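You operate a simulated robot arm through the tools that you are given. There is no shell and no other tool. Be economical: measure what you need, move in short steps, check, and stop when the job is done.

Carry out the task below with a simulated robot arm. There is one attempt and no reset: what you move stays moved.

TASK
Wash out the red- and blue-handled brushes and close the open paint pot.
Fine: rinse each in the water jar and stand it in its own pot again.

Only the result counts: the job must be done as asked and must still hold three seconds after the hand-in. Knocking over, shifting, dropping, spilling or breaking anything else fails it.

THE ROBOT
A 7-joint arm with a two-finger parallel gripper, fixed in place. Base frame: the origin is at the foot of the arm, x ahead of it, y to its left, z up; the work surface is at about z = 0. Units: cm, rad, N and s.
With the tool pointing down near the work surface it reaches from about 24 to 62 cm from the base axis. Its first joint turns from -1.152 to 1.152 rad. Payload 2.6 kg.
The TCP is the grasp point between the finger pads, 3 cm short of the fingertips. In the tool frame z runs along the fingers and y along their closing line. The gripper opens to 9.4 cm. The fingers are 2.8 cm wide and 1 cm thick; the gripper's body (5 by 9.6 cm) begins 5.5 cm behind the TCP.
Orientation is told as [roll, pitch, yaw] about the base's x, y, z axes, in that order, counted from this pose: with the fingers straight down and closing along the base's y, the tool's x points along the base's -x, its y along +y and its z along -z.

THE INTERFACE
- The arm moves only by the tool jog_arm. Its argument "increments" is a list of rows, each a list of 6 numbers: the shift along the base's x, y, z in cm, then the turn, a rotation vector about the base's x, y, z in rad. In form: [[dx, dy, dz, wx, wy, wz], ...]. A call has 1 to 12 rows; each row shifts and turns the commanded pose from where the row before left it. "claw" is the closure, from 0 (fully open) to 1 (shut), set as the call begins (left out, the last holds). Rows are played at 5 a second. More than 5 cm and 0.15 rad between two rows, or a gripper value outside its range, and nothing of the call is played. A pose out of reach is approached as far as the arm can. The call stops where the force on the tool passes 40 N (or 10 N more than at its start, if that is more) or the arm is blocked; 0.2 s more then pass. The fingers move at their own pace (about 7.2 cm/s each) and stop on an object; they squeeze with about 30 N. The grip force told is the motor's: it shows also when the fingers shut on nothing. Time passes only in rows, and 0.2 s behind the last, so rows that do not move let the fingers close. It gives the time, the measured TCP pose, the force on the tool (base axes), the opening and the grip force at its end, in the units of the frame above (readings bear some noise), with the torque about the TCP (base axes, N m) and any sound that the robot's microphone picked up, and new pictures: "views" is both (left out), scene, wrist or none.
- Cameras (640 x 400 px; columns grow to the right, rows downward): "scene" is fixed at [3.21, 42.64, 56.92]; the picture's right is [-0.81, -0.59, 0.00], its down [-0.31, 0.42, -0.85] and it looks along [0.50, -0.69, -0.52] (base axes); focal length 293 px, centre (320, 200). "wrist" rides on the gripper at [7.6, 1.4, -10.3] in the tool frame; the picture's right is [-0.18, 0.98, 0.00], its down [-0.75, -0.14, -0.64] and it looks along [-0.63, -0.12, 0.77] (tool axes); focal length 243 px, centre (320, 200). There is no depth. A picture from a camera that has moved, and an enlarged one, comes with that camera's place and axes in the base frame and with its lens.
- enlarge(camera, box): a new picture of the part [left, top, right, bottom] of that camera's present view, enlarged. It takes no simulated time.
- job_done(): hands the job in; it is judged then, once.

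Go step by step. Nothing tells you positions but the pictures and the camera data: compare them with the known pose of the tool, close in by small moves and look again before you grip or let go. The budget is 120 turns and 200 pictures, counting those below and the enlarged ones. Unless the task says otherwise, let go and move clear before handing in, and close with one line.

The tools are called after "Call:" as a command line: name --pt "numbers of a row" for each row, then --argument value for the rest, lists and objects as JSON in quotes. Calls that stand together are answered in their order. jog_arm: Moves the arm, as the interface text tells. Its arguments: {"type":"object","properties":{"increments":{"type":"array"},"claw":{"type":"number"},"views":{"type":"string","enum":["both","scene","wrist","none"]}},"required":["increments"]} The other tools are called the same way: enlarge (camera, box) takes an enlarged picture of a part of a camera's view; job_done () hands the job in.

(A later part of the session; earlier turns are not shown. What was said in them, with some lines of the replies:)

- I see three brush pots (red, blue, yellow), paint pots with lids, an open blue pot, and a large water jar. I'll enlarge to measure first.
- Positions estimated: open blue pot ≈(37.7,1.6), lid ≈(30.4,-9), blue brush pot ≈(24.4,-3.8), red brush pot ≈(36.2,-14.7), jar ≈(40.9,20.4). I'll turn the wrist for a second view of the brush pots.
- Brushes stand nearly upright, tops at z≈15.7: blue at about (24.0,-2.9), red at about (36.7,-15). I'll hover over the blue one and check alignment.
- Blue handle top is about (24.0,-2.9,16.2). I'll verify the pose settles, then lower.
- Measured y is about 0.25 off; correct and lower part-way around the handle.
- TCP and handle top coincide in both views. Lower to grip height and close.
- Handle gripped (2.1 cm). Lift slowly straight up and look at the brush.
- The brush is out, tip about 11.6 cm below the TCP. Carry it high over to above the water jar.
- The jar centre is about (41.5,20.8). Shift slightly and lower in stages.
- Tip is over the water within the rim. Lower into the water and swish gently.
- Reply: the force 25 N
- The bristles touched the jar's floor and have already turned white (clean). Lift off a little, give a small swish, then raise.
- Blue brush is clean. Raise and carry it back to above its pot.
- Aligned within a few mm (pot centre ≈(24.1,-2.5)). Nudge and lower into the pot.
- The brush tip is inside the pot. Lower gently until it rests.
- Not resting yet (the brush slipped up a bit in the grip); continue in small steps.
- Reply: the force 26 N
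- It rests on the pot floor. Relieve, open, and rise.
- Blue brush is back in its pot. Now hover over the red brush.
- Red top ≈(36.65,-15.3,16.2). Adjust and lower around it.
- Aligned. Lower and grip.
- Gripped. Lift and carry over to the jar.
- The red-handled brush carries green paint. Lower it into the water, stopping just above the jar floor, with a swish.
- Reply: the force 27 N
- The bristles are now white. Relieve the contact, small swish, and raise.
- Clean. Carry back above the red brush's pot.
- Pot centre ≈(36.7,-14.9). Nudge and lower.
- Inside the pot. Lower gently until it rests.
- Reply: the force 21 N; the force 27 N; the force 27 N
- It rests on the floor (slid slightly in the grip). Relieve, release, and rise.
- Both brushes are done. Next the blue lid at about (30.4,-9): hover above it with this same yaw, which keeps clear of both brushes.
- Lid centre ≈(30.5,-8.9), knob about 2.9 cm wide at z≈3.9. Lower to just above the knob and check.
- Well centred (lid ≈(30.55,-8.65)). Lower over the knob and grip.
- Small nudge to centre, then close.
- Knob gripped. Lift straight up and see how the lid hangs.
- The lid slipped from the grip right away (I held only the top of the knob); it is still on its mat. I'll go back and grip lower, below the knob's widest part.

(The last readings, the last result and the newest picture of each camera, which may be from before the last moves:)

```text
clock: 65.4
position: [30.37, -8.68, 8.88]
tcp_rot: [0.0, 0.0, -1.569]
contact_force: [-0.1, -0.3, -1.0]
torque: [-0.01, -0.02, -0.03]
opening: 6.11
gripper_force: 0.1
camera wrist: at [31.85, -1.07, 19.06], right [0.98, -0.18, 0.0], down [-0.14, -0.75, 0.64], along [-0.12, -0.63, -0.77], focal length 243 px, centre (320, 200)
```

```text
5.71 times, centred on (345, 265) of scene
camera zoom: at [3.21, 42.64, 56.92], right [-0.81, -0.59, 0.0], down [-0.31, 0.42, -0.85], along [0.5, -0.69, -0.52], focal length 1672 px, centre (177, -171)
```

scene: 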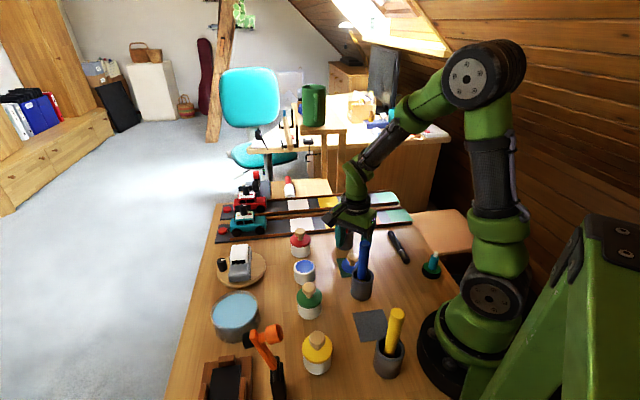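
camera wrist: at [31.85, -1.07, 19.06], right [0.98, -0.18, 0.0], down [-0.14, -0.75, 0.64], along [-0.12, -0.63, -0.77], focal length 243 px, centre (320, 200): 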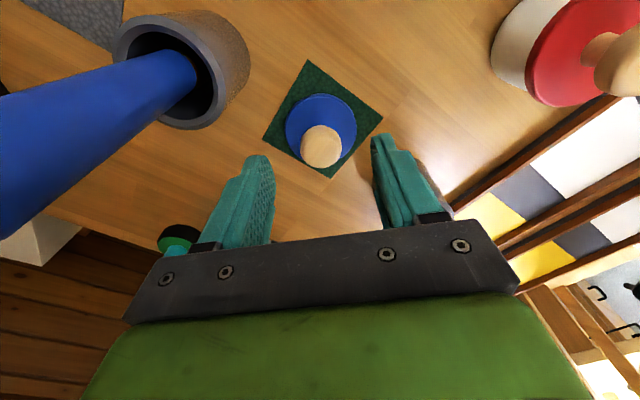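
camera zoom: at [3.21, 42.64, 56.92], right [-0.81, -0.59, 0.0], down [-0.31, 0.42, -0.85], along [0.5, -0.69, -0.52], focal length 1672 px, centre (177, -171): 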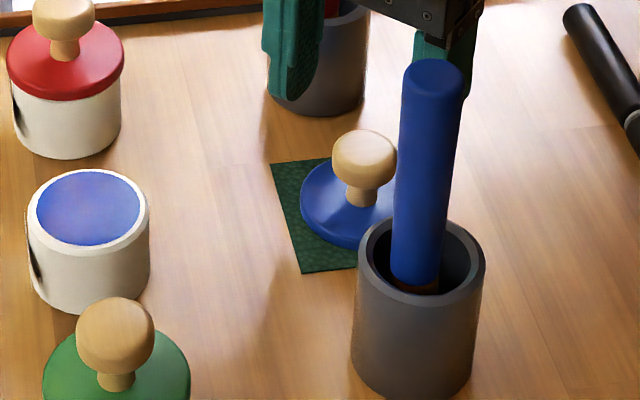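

Comparing views from different heights, the lid is really at about (30.55,-9.1): my grip was 0.6 cm off in y and too high. Correct this and lower further.

Call:
jog_arm --pt "0.12 -0.42 -1.3 0 0 0" --pt "0 0 -1.3 0 0 0" --pt "0 0 -1.2 0 0 0" --pt "0 0 -0.4 0 0 0" --pt "0 0 0 0 0 0" --views "none"

Call:
jog_arm --pt "0 0 -0.25 0 0 0" --pt "0 0 0 0 0 0"

Call:
enlarge --camera "wrist" --box '[220, 60, 420, 240]'

Call:
enlarge --camera "scene" --box '[310, 220, 390, 300]'

```text
clock: 66.6
position: [30.55, -9.13, 4.66]
tcp_rot: [0.001, 0.0, -1.571]
contact_force: [-0.1, 0.5, 1.3]
torque: [0.01, -0.01, 0.01]
opening: 6.11
gripper_force: 0.1
```

```text
clock: 67.2
position: [30.54, -9.15, 4.37]
tcp_rot: [0.001, -0.001, -1.57]
contact_force: [0.0, 1.0, -0.2]
torque: [0.0, -0.01, -0.01]
opening: 6.12
gripper_force: 0.0
camera wrist: at [31.96, -1.52, 14.72], right [0.98, -0.18, 0.0], down [-0.14, -0.75, 0.64], along [-0.12, -0.63, -0.77], focal length 243 px, centre (320, 200)
```

scene: 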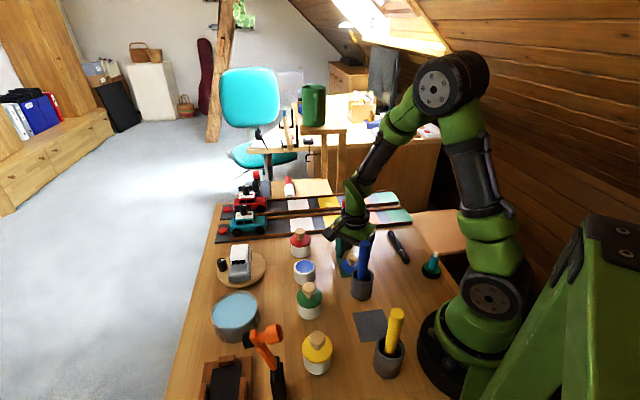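
wrist: 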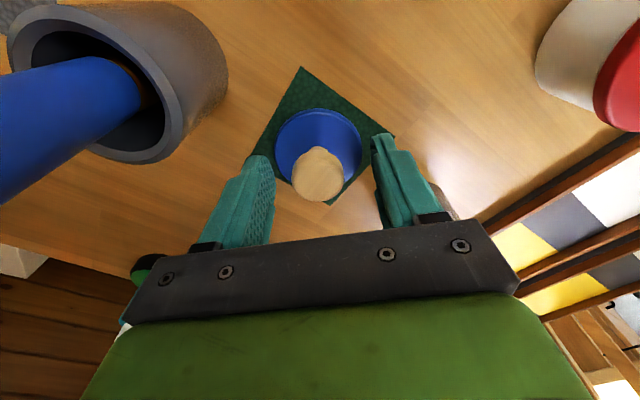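

```text
2.22 times, centred on (320, 150) of wrist
camera zoom: at [31.96, -1.52, 14.72], right [0.98, -0.18, 0.0], down [-0.14, -0.75, 0.64], along [-0.12, -0.63, -0.77], focal length 539 px, centre (320, 311)
```

zoom: 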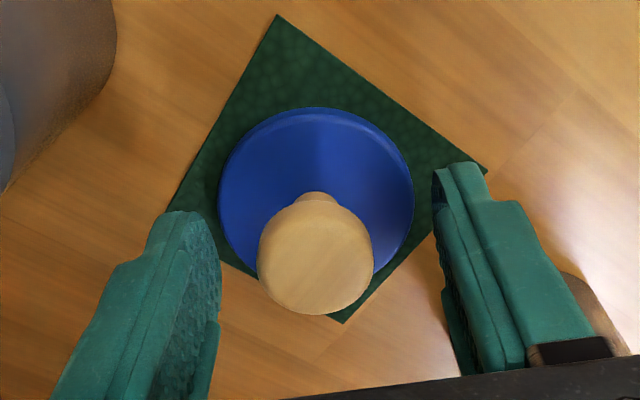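

```text
5.00 times, centred on (350, 260) of scene
camera zoom: at [3.21, 42.64, 56.92], right [-0.81, -0.59, 0.0], down [-0.31, 0.42, -0.85], along [0.5, -0.69, -0.52], focal length 1463 px, centre (170, -100)
```

zoom: 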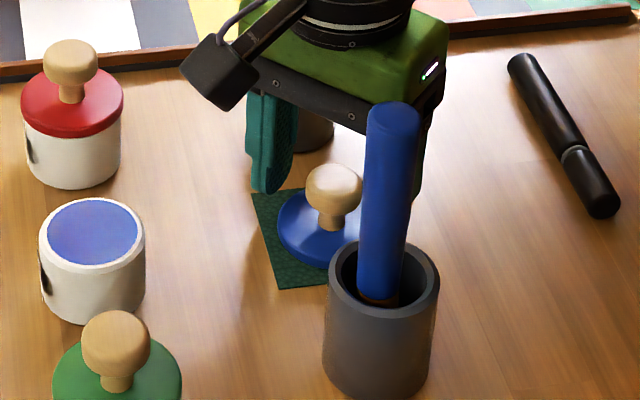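

The knob now sits between the pads about 1 cm below the TCP. Close, then lift just a little and check it holds.

Call:
jog_arm --pt "0 0 0 0 0 0" --pt "0 0 0 0 0 0" --pt "0 0 0 0 0 0" --pt "0 0 0 0 0 0" --claw 1 --views "none"

Call:
jog_arm --pt "0 0 0.3 0 0 0" --pt "0 0 0.3 0 0 0" --pt "0 0 0.4 0 0 0" --pt "0 0 0 0 0 0"

Call:
enlarge --camera "wrist" --box '[220, 60, 420, 240]'

```text
clock: 68.2
position: [30.55, -9.13, 4.37]
tcp_rot: [0.0, -0.002, -1.571]
contact_force: [0.2, 0.4, 0.1]
torque: [0.0, 0.03, 0.02]
opening: 2.76
gripper_force: 30.3
```

```text
clock: 69.2
position: [30.6, -9.0, 5.5]
tcp_rot: [0.001, 0.0, -1.57]
contact_force: [0.1, 1.1, -0.4]
torque: [-0.01, 0.0, -0.01]
opening: 2.77
gripper_force: 29.7
camera wrist: at [31.99, -1.42, 15.78], right [0.98, -0.18, 0.0], down [-0.14, -0.75, 0.64], along [-0.12, -0.63, -0.77], focal length 243 px, centre (320, 200)
```

scene: 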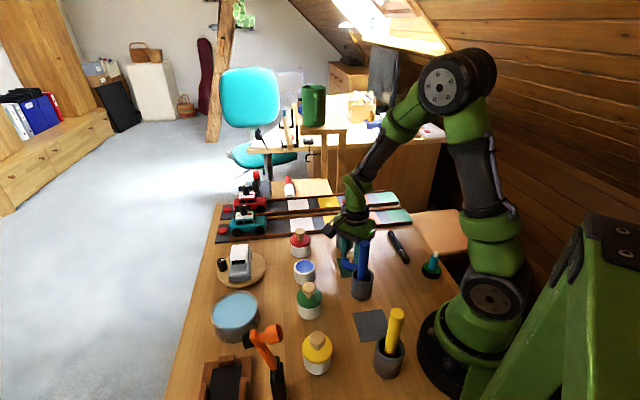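
wrist: 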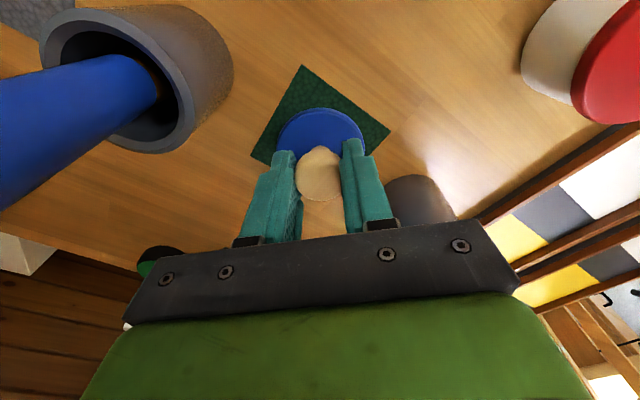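

```text
2.22 times, centred on (320, 150) of wrist
camera zoom: at [31.99, -1.42, 15.78], right [0.98, -0.18, 0.0], down [-0.14, -0.75, 0.64], along [-0.12, -0.63, -0.77], focal length 539 px, centre (320, 311)
```

zoom: 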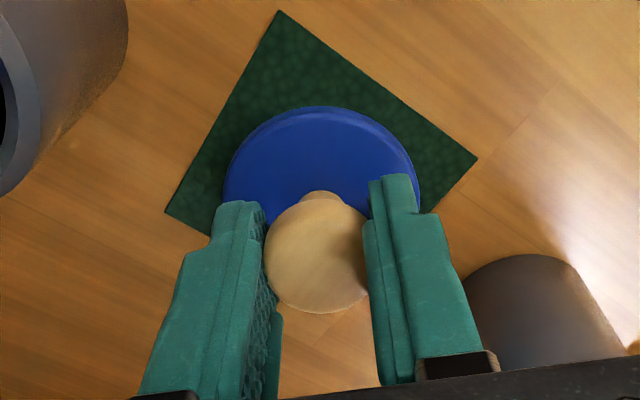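

The lid is held and raised with the gripper. Lift on slowly, watching the opening.

Call:
jog_arm --pt "0 0 0.6 0 0 0" --pt "0 0 0.8 0 0 0" --pt "0 0 0.8 0 0 0" --pt "0 0 0.8 0 0 0" --pt "0 0 0.8 0 0 0" --pt "0 0 0.8 0 0 0" --pt "0 0 0.8 0 0 0" --pt "0 0 0.8 0 0 0" --pt "0 0 0.8 0 0 0" --pt "0 0 0.8 0 0 0" --pt "0 0 0.7 0 0 0" --pt "0 0 0 0 0 0"

Call:
enlarge --camera "scene" --box '[290, 190, 400, 300]'

```text
clock: 71.8
position: [30.59, -9.21, 13.84]
tcp_rot: [0.0, 0.001, -1.571]
contact_force: [-0.3, 0.8, -0.2]
torque: [0.0, 0.0, -0.02]
opening: 2.79
gripper_force: 29.8
camera wrist: at [31.96, -1.51, 24.15], right [0.98, -0.18, 0.0], down [-0.14, -0.75, 0.64], along [-0.12, -0.63, -0.77], focal length 243 px, centre (320, 200)
```

scene: 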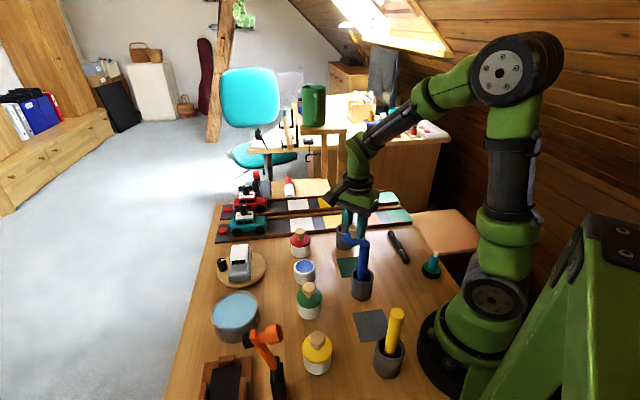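
wrist: 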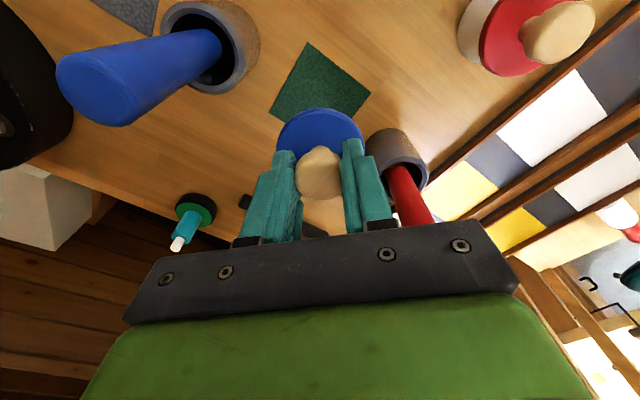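

```text
3.64 times, centred on (345, 245) of scene
camera zoom: at [3.21, 42.64, 56.92], right [-0.81, -0.59, 0.0], down [-0.31, 0.42, -0.85], along [0.5, -0.69, -0.52], focal length 1064 px, centre (229, 36)
```

zoom: 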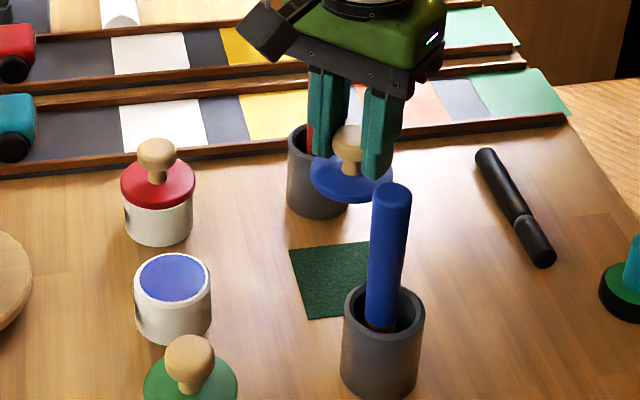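

The lid hangs level. Carry it above the open pot.

Call:
jog_arm --pt "0 0 1.0 0 0 0" --pt "0 0 1.0 0 0 0" --pt "0.94 1.33 0 0 0 0" --pt "0.94 1.33 0 0 0 0" --pt "0.94 1.33 0 0 0 0" --pt "0.94 1.33 0 0 0 0" --pt "0.94 1.33 0 0 0 0" --pt "0.94 1.33 0 0 0 0" --pt "0.94 1.33 0 0 0 0" --pt "0.94 1.33 0 0 0 0" --pt "0 0 0 0 0 0" --pt "0 0 0 0 0 0"

Call:
enlarge --camera "scene" --box '[250, 190, 360, 300]'

Call:
enlarge --camera "wrist" --box '[220, 20, 420, 200]'

```text
clock: 74.4
position: [38.01, 1.85, 15.96]
tcp_rot: [-0.001, 0.0, -1.57]
contact_force: [0.8, -0.1, -0.6]
torque: [0.0, 0.0, 0.0]
opening: 2.76
gripper_force: 30.0
camera wrist: at [39.37, 9.37, 26.22], right [0.98, -0.18, 0.0], down [-0.14, -0.75, 0.64], along [-0.12, -0.63, -0.77], focal length 243 px, centre (320, 200)
```

scene: 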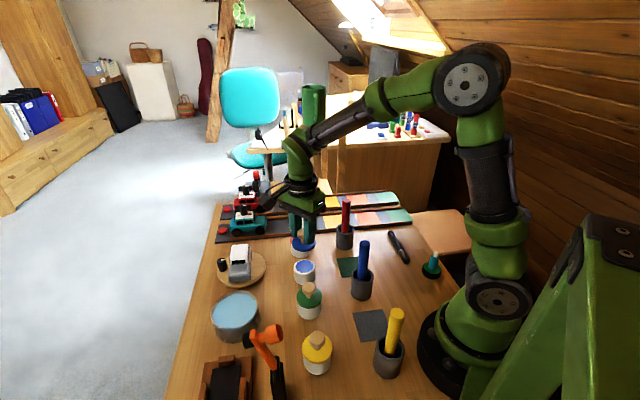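
wrist: 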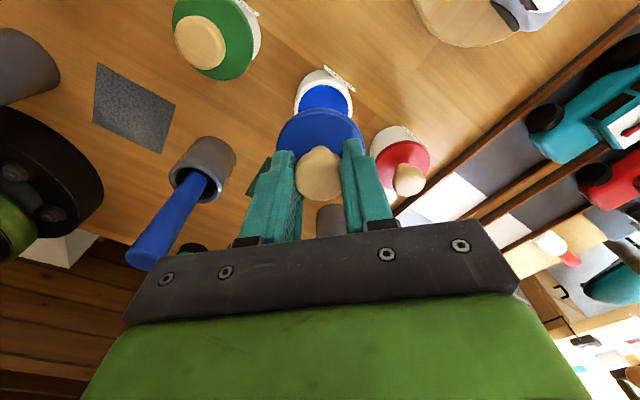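

```text
3.64 times, centred on (305, 245) of scene
camera zoom: at [3.21, 42.64, 56.92], right [-0.81, -0.59, 0.0], down [-0.31, 0.42, -0.85], along [0.5, -0.69, -0.52], focal length 1064 px, centre (374, 36)
```

zoom: 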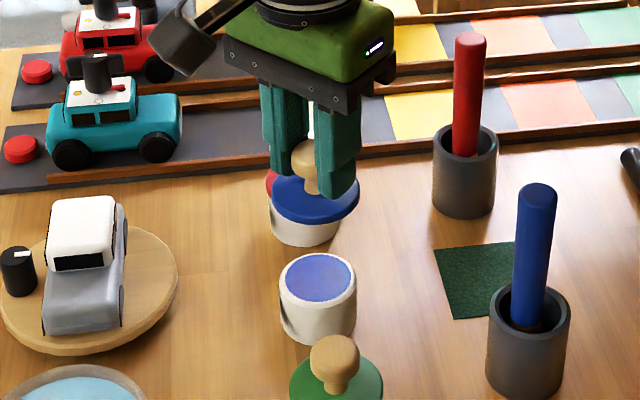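

```text
2.22 times, centred on (320, 110) of wrist
camera zoom: at [39.37, 9.37, 26.22], right [0.98, -0.18, 0.0], down [-0.14, -0.75, 0.64], along [-0.12, -0.63, -0.77], focal length 539 px, centre (320, 400)
```

zoom: 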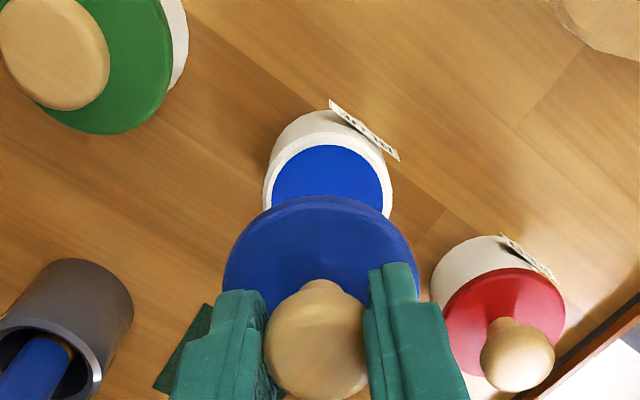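

Relative offset: pot is about +0.3 in x and -0.28 in y of the lid. Correct and lower to just above.

Call:
jog_arm --pt "0.3 -0.28 -1 0 0 0" --pt "0 0 -1.5 0 0 0" --pt "0 0 -1.5 0 0 0" --pt "0 0 -1 0 0 0" --pt "0 0 0 0 0 0"

Call:
enlarge --camera "scene" --box '[260, 220, 350, 300]'

Call:
enlarge --camera "wrist" --box '[240, 60, 400, 220]'

```text
clock: 75.6
position: [38.29, 1.14, 10.91]
tcp_rot: [0.0, 0.0, -1.572]
contact_force: [0.3, -0.1, 1.1]
torque: [0.04, 0.03, -0.02]
opening: 2.78
gripper_force: 29.9
camera wrist: at [39.7, 8.79, 21.25], right [0.98, -0.18, 0.0], down [-0.14, -0.75, 0.64], along [-0.12, -0.63, -0.77], focal length 243 px, centre (320, 200)
```

scene: 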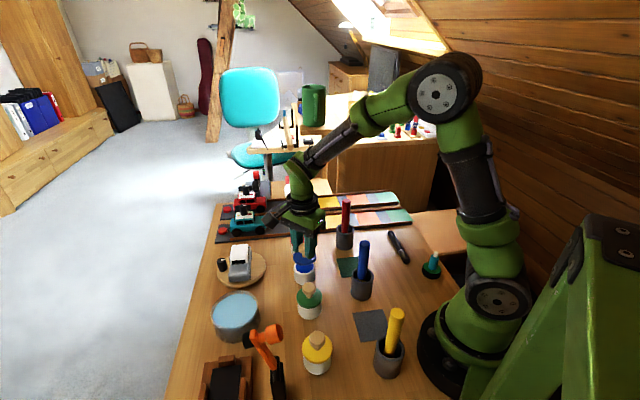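
wrist: 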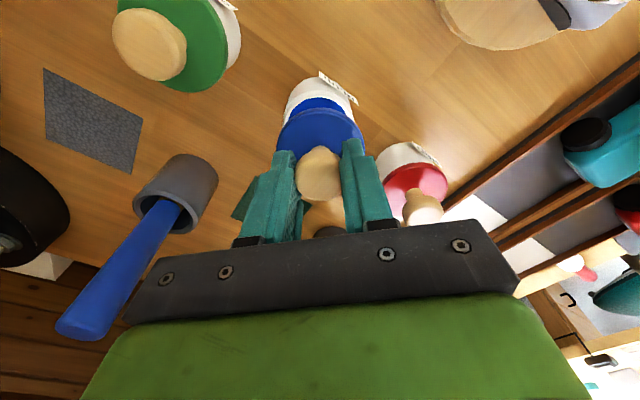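

```text
5.00 times, centred on (305, 260) of scene
camera zoom: at [3.21, 42.64, 56.92], right [-0.81, -0.59, 0.0], down [-0.31, 0.42, -0.85], along [0.5, -0.69, -0.52], focal length 1463 px, centre (395, -100)
```

zoom: 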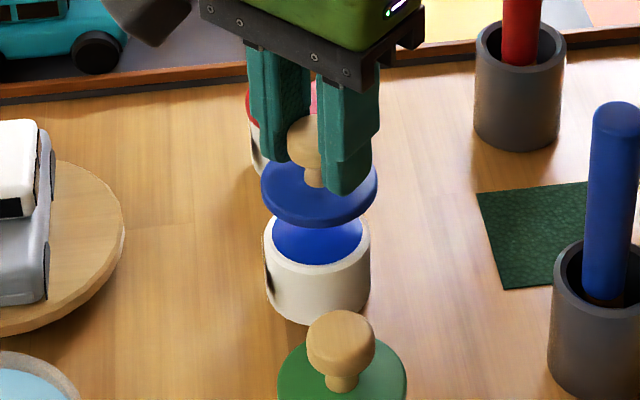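

```text
2.50 times, centred on (320, 140) of wrist
camera zoom: at [39.7, 8.79, 21.25], right [0.98, -0.18, 0.0], down [-0.14, -0.75, 0.64], along [-0.12, -0.63, -0.77], focal length 606 px, centre (320, 350)
```

zoom: 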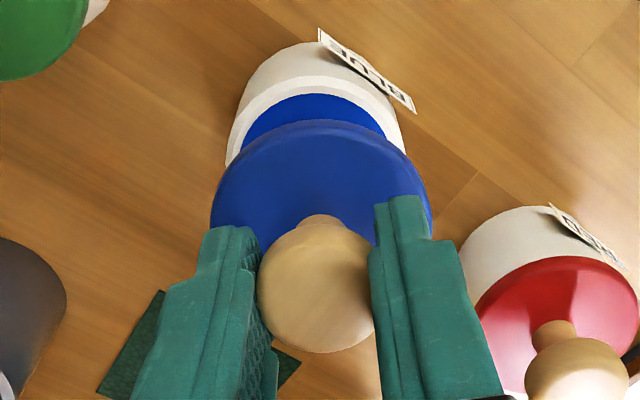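

Refine by (-0.1,+0.33) and lower closer.

Call:
jog_arm --pt "-0.1 0.33 0 0 0 0" --pt "0 0 -0.7 0 0 0" --pt "0 0 -0.4 0 0 0" --pt "0 0 0 0 0 0" --pt "0 0 0 0 0 0"

Call:
enlarge --camera "scene" --box '[260, 220, 350, 300]'

Call:
enlarge --camera "wrist" --box '[240, 60, 400, 220]'

```text
clock: 76.8
position: [38.36, 1.6, 9.91]
tcp_rot: [-0.001, 0.0, -1.572]
contact_force: [0.0, -1.4, 0.3]
torque: [-0.01, 0.01, -0.01]
opening: 2.74
gripper_force: 30.0
camera wrist: at [39.77, 9.25, 20.16], right [0.98, -0.18, 0.0], down [-0.14, -0.75, 0.64], along [-0.12, -0.63, -0.77], focal length 243 px, centre (320, 200)
```

scene: 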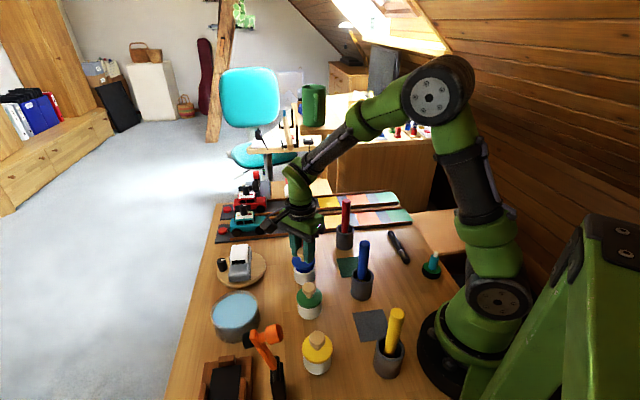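
wrist: 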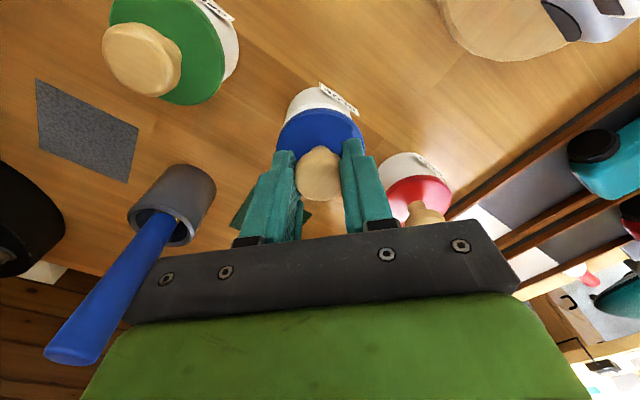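

```text
5.00 times, centred on (305, 260) of scene
camera zoom: at [3.21, 42.64, 56.92], right [-0.81, -0.59, 0.0], down [-0.31, 0.42, -0.85], along [0.5, -0.69, -0.52], focal length 1463 px, centre (395, -100)
```

zoom: 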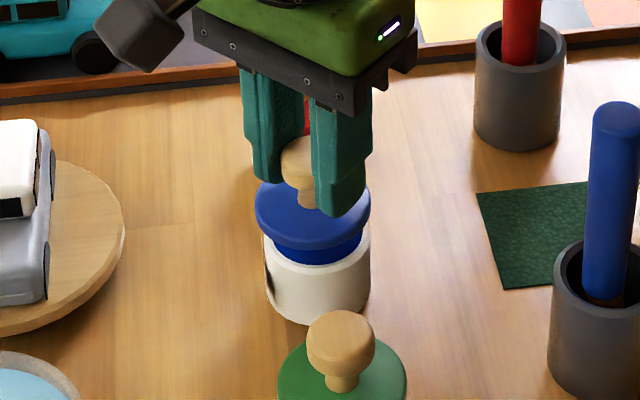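

```text
2.50 times, centred on (320, 140) of wrist
camera zoom: at [39.77, 9.25, 20.16], right [0.98, -0.18, 0.0], down [-0.14, -0.75, 0.64], along [-0.12, -0.63, -0.77], focal length 606 px, centre (320, 350)
```

zoom: 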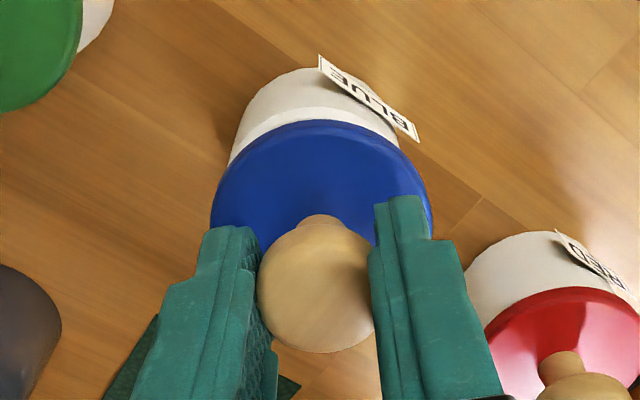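

Nearly aligned; shift x by -0.2 and lower gently onto the rim.

Call:
jog_arm --pt "-0.2 -0.03 0 0 0 0" --pt "0 0 -0.4 0 0 0" --pt "0 0 0 0 0 0" --pt "0 0 0 0 0 0"

Call:
enlarge --camera "scene" --box '[260, 220, 350, 300]'

Call:
enlarge --camera "wrist" --box '[240, 60, 400, 220]'

```text
clock: 77.8
position: [38.04, 1.58, 9.51]
tcp_rot: [-0.001, -0.001, -1.571]
contact_force: [-0.2, 0.6, -0.3]
torque: [-0.01, 0.02, -0.01]
opening: 2.79
gripper_force: 29.6
camera wrist: at [39.5, 9.21, 19.77], right [0.98, -0.18, 0.0], down [-0.14, -0.75, 0.64], along [-0.12, -0.63, -0.77], focal length 243 px, centre (320, 200)
```

scene: 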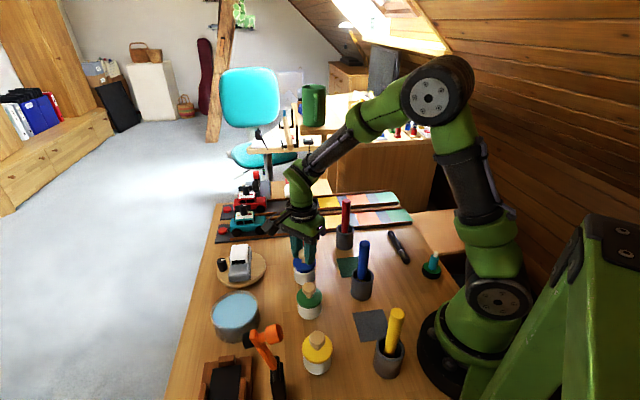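
wrist: 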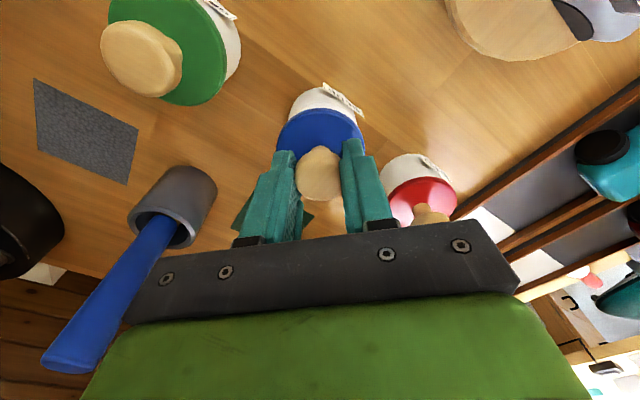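

```text
5.00 times, centred on (305, 260) of scene
camera zoom: at [3.21, 42.64, 56.92], right [-0.81, -0.59, 0.0], down [-0.31, 0.42, -0.85], along [0.5, -0.69, -0.52], focal length 1463 px, centre (395, -100)
```

zoom: 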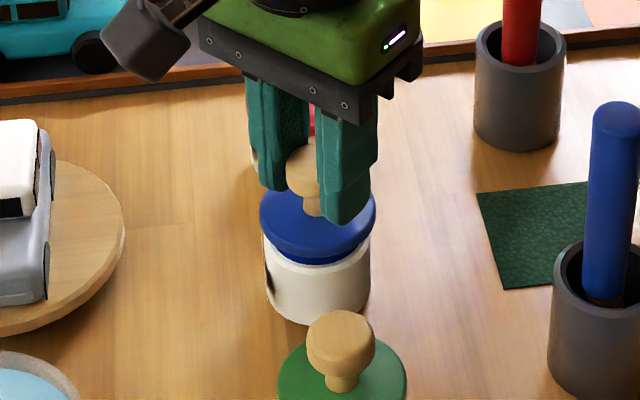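

```text
2.50 times, centred on (320, 140) of wrist
camera zoom: at [39.5, 9.21, 19.77], right [0.98, -0.18, 0.0], down [-0.14, -0.75, 0.64], along [-0.12, -0.63, -0.77], focal length 606 px, centre (320, 350)
```

zoom: 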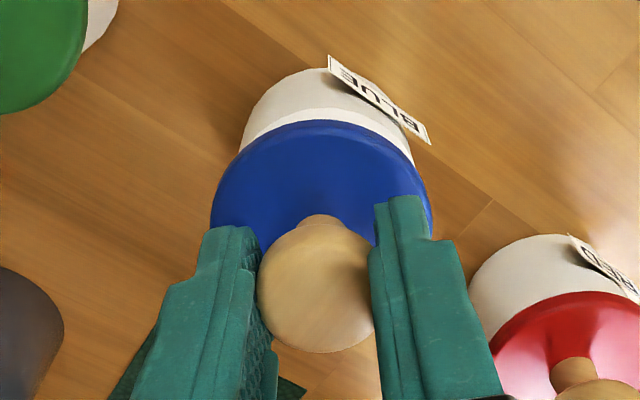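

Well aligned in both views. Lower to contact.

Call:
jog_arm --pt "0.05 0 -0.3 0 0 0" --pt "0 0 0 0 0 0" --views "none"

Call:
jog_arm --pt "0 0 -0.25 0 0 0" --pt "0 0 0 0 0 0" --views "none"

Call:
jog_arm --pt "0 0 -0.15 0 0 0" --pt "0 0 0 0 0 0" --views "scene"

Call:
enlarge --camera "scene" --box '[260, 220, 350, 300]'

```text
clock: 78.4
position: [38.08, 1.69, 9.21]
tcp_rot: [-0.001, -0.001, -1.571]
contact_force: [-0.5, 0.2, 0.2]
torque: [-0.01, -0.04, 0.03]
opening: 2.81
gripper_force: 30.0
```

```text
clock: 79.0
position: [38.12, 1.62, 8.87]
tcp_rot: [0.0, 0.0, -1.57]
contact_force: [-0.3, 0.6, -1.5]
torque: [0.0, 0.03, -0.02]
opening: 2.77
gripper_force: 30.1
```

```text
clock: 79.6
position: [38.26, 1.58, 8.83]
tcp_rot: [0.001, -0.002, -1.571]
contact_force: [0.1, -0.2, -0.2]
torque: [-0.02, 0.01, -0.02]
opening: 2.76
gripper_force: 30.1
```

scene: 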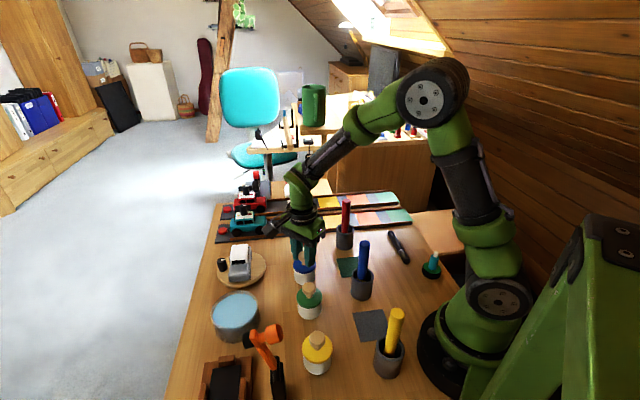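

```text
5.00 times, centred on (305, 260) of scene
camera zoom: at [3.21, 42.64, 56.92], right [-0.81, -0.59, 0.0], down [-0.31, 0.42, -0.85], along [0.5, -0.69, -0.52], focal length 1463 px, centre (395, -100)
```

zoom: 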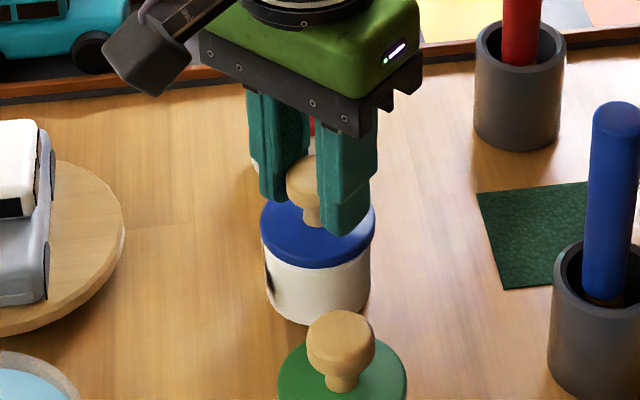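

Call:
jog_arm --pt "0 0 -0.15 0 0 0" --pt "0 0 0 0 0 0" --views "none"

Call:
jog_arm --pt "0 0 -0.15 0 0 0" --pt "0 0 0 0 0 0" --views "none"

Call:
jog_arm --pt "0 0 -0.12 0 0 0" --pt "0 0 0 0 0 0"

Call:
enlarge --camera "scene" --box '[260, 220, 350, 300]'

```text
clock: 80.2
position: [38.18, 1.67, 8.65]
tcp_rot: [0.0, 0.0, -1.569]
contact_force: [0.0, -0.4, -0.5]
torque: [-0.01, 0.01, -0.01]
opening: 2.75
gripper_force: 29.7
```

```text
clock: 80.8
position: [38.13, 1.56, 8.48]
tcp_rot: [0.0, 0.002, -1.571]
contact_force: [-1.1, -0.3, 0.3]
torque: [-0.03, 0.03, 0.02]
opening: 2.77
gripper_force: 30.0
```

```text
clock: 81.4
position: [38.22, 1.58, 8.32]
tcp_rot: [-0.001, 0.0, -1.57]
contact_force: [1.2, 0.2, 0.1]
torque: [-0.04, -0.01, 0.01]
opening: 2.78
gripper_force: 30.0
camera wrist: at [39.51, 9.23, 18.7], right [0.98, -0.18, 0.0], down [-0.14, -0.75, 0.64], along [-0.12, -0.63, -0.77], focal length 243 px, centre (320, 200)
```

scene: 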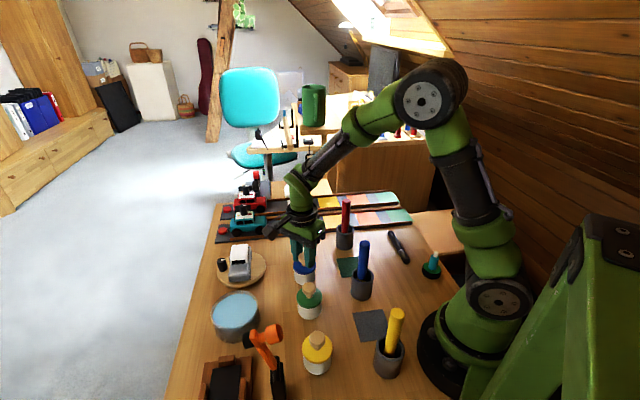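
wrist: 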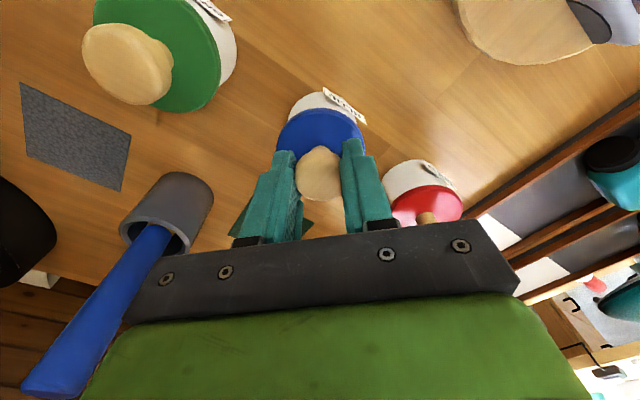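

```text
5.00 times, centred on (305, 260) of scene
camera zoom: at [3.21, 42.64, 56.92], right [-0.81, -0.59, 0.0], down [-0.31, 0.42, -0.85], along [0.5, -0.69, -0.52], focal length 1463 px, centre (395, -100)
```

zoom: 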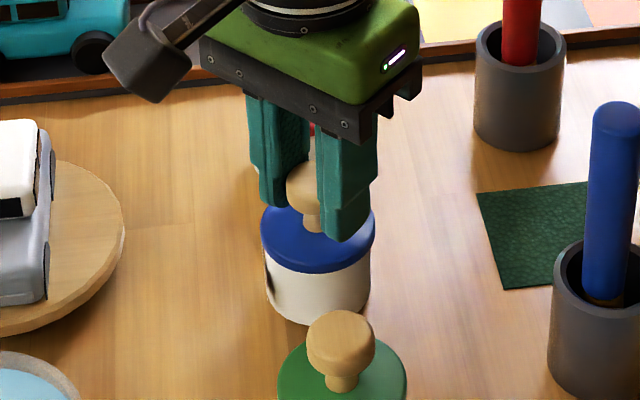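

Still no contact force; continue in small steps.

Call:
jog_arm --pt "0 0 -0.15 0 0 0" --pt "0 0 0 0 0 0" --views "none"

Call:
jog_arm --pt "0 0 -0.15 0 0 0" --pt "0 0 0 0 0 0" --views "none"

Call:
jog_arm --pt "0 0 -0.12 0 0 0" --pt "0 0 0 0 0 0"

Call:
enlarge --camera "scene" --box '[260, 220, 350, 300]'

```text
clock: 82.0
position: [38.07, 1.61, 8.39]
tcp_rot: [0.005, 0.001, -1.57]
contact_force: [0.8, -2.3, 20.3]
torque: [-0.1, 0.09, -0.01]
opening: 2.76
gripper_force: 30.4
heard: snap
```

```text
clock: 82.6
position: [38.28, 1.55, 8.23]
tcp_rot: [0.002, 0.003, -1.573]
contact_force: [-1.7, -0.6, 2.4]
torque: [0.01, 0.07, 0.02]
opening: 2.75
gripper_force: 29.9
stopped in row 2: the force on the tool passed its limit at 41 N (the readings are from after the stop); the commanded pose is now the measured one
```

```text
clock: 83.2
position: [38.26, 1.56, 8.26]
tcp_rot: [0.004, 0.001, -1.574]
contact_force: [-19.2, -4.3, 35.6]
torque: [-0.15, 0.43, 0.06]
opening: 2.76
gripper_force: 29.9
camera wrist: at [39.6, 9.16, 18.56], right [0.98, -0.19, 0.0], down [-0.15, -0.75, 0.64], along [-0.12, -0.63, -0.77], focal length 243 px, centre (320, 200)
```

scene: 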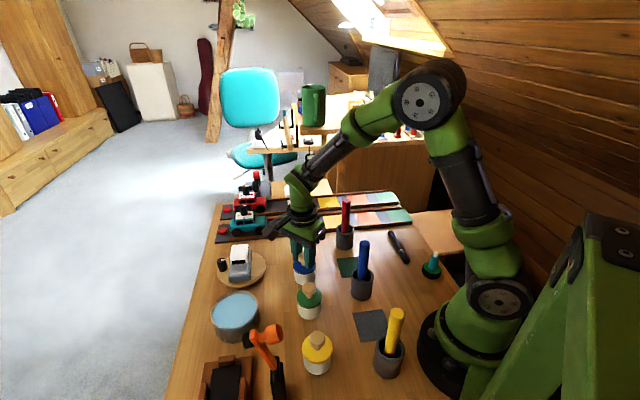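
wrist: 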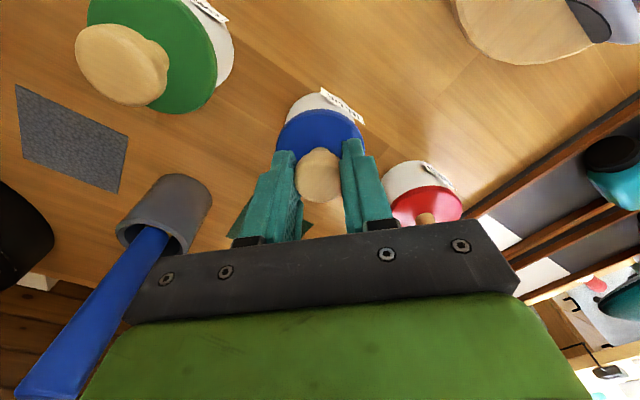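

```text
5.00 times, centred on (305, 260) of scene
camera zoom: at [3.19, 42.64, 56.92], right [-0.81, -0.59, 0.0], down [-0.31, 0.42, -0.85], along [0.5, -0.69, -0.52], focal length 1463 px, centre (395, -100)
```

zoom: 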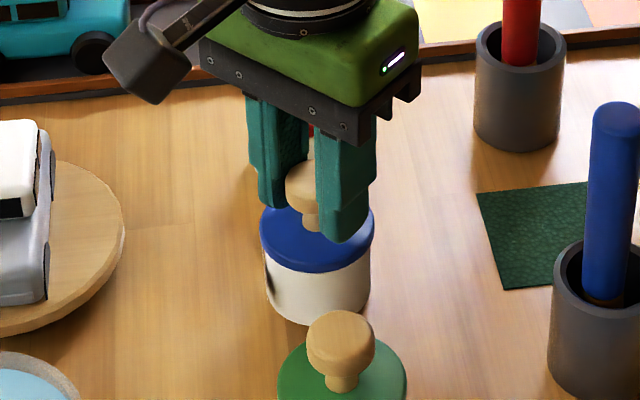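

A snap: the lid has clicked shut. Relieve the pressure and let go gently.

Call:
jog_arm --pt "0 0 0.15 0 0 0" --pt "0 0 0 0 0 0" --views "none"

Call:
jog_arm --pt "0 0 0 0 0 0" --pt "0 0 0 0 0 0" --pt "0 0 0 0 0 0" --pt "0 0 1.5 0 0 0" --pt "0 0 2 0 0 0" --pt "0 0 3 0 0 0" --pt "0 0 4 0 0 0" --pt "0 0 4 0 0 0" --pt "0 0 4 0 0 0" --pt "0 0 0 0 0 0" --claw 0.45

Call:
enlarge --camera "scene" --box '[190, 220, 420, 380]'

Call:
enlarge --camera "scene" --box '[260, 190, 380, 300]'

```text
clock: 83.8
position: [38.14, 1.62, 8.15]
tcp_rot: [0.005, 0.0, -1.571]
contact_force: [-5.4, -3.0, 13.0]
torque: [0.04, 0.14, -0.19]
opening: 2.77
gripper_force: 30.4
```

```text
clock: 86.0
position: [38.56, 1.67, 26.89]
tcp_rot: [0.005, 0.001, -1.571]
contact_force: [-0.3, -0.4, 0.0]
torque: [0.03, -0.02, -0.01]
opening: 5.18
gripper_force: 0.1
camera wrist: at [39.88, 9.2, 37.18], right [0.98, -0.18, 0.0], down [-0.14, -0.75, 0.64], along [-0.12, -0.63, -0.77], focal length 243 px, centre (320, 200)
```

scene: 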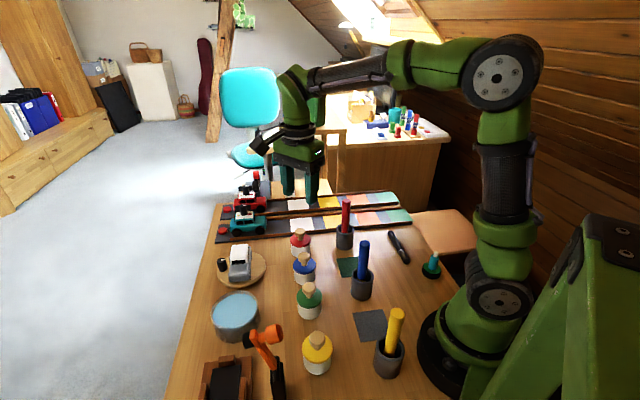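
wrist: 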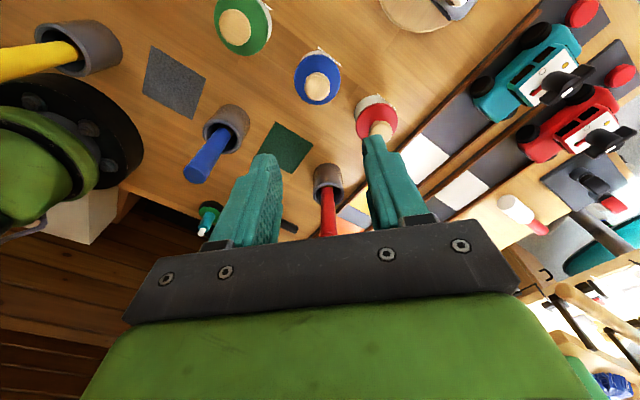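

```text
2.50 times, centred on (305, 300) of scene
camera zoom: at [3.21, 42.64, 56.92], right [-0.81, -0.59, 0.0], down [-0.31, 0.42, -0.85], along [0.5, -0.69, -0.52], focal length 732 px, centre (358, -50)
```

zoom: 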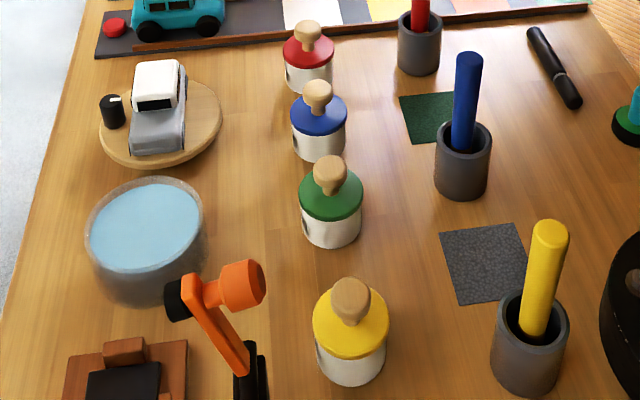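

```text
3.64 times, centred on (320, 245) of scene
camera zoom: at [3.21, 42.64, 56.92], right [-0.81, -0.59, 0.0], down [-0.31, 0.42, -0.85], along [0.5, -0.69, -0.52], focal length 1064 px, centre (320, 36)
```

zoom: 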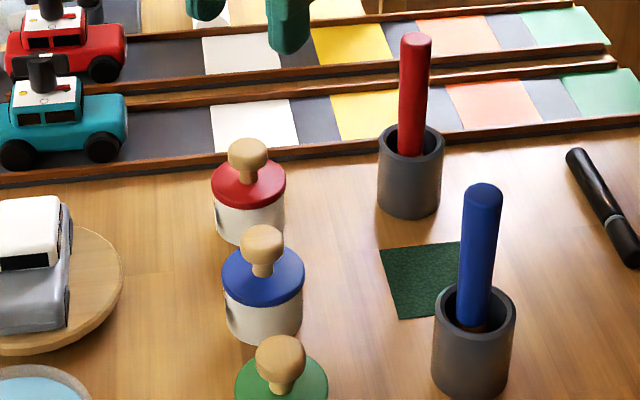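

The blue pot is closed with its lid level, both brushes stand clean in their own pots, nothing else has moved, and the arm is clear. Handing in.

Call:
job_done

```text
The job is handed in.
```

I rinsed the red- and blue-handled brushes in the water jar until their bristles were white, stood each back in its own pot, and snapped the lid onto the open blue paint pot.
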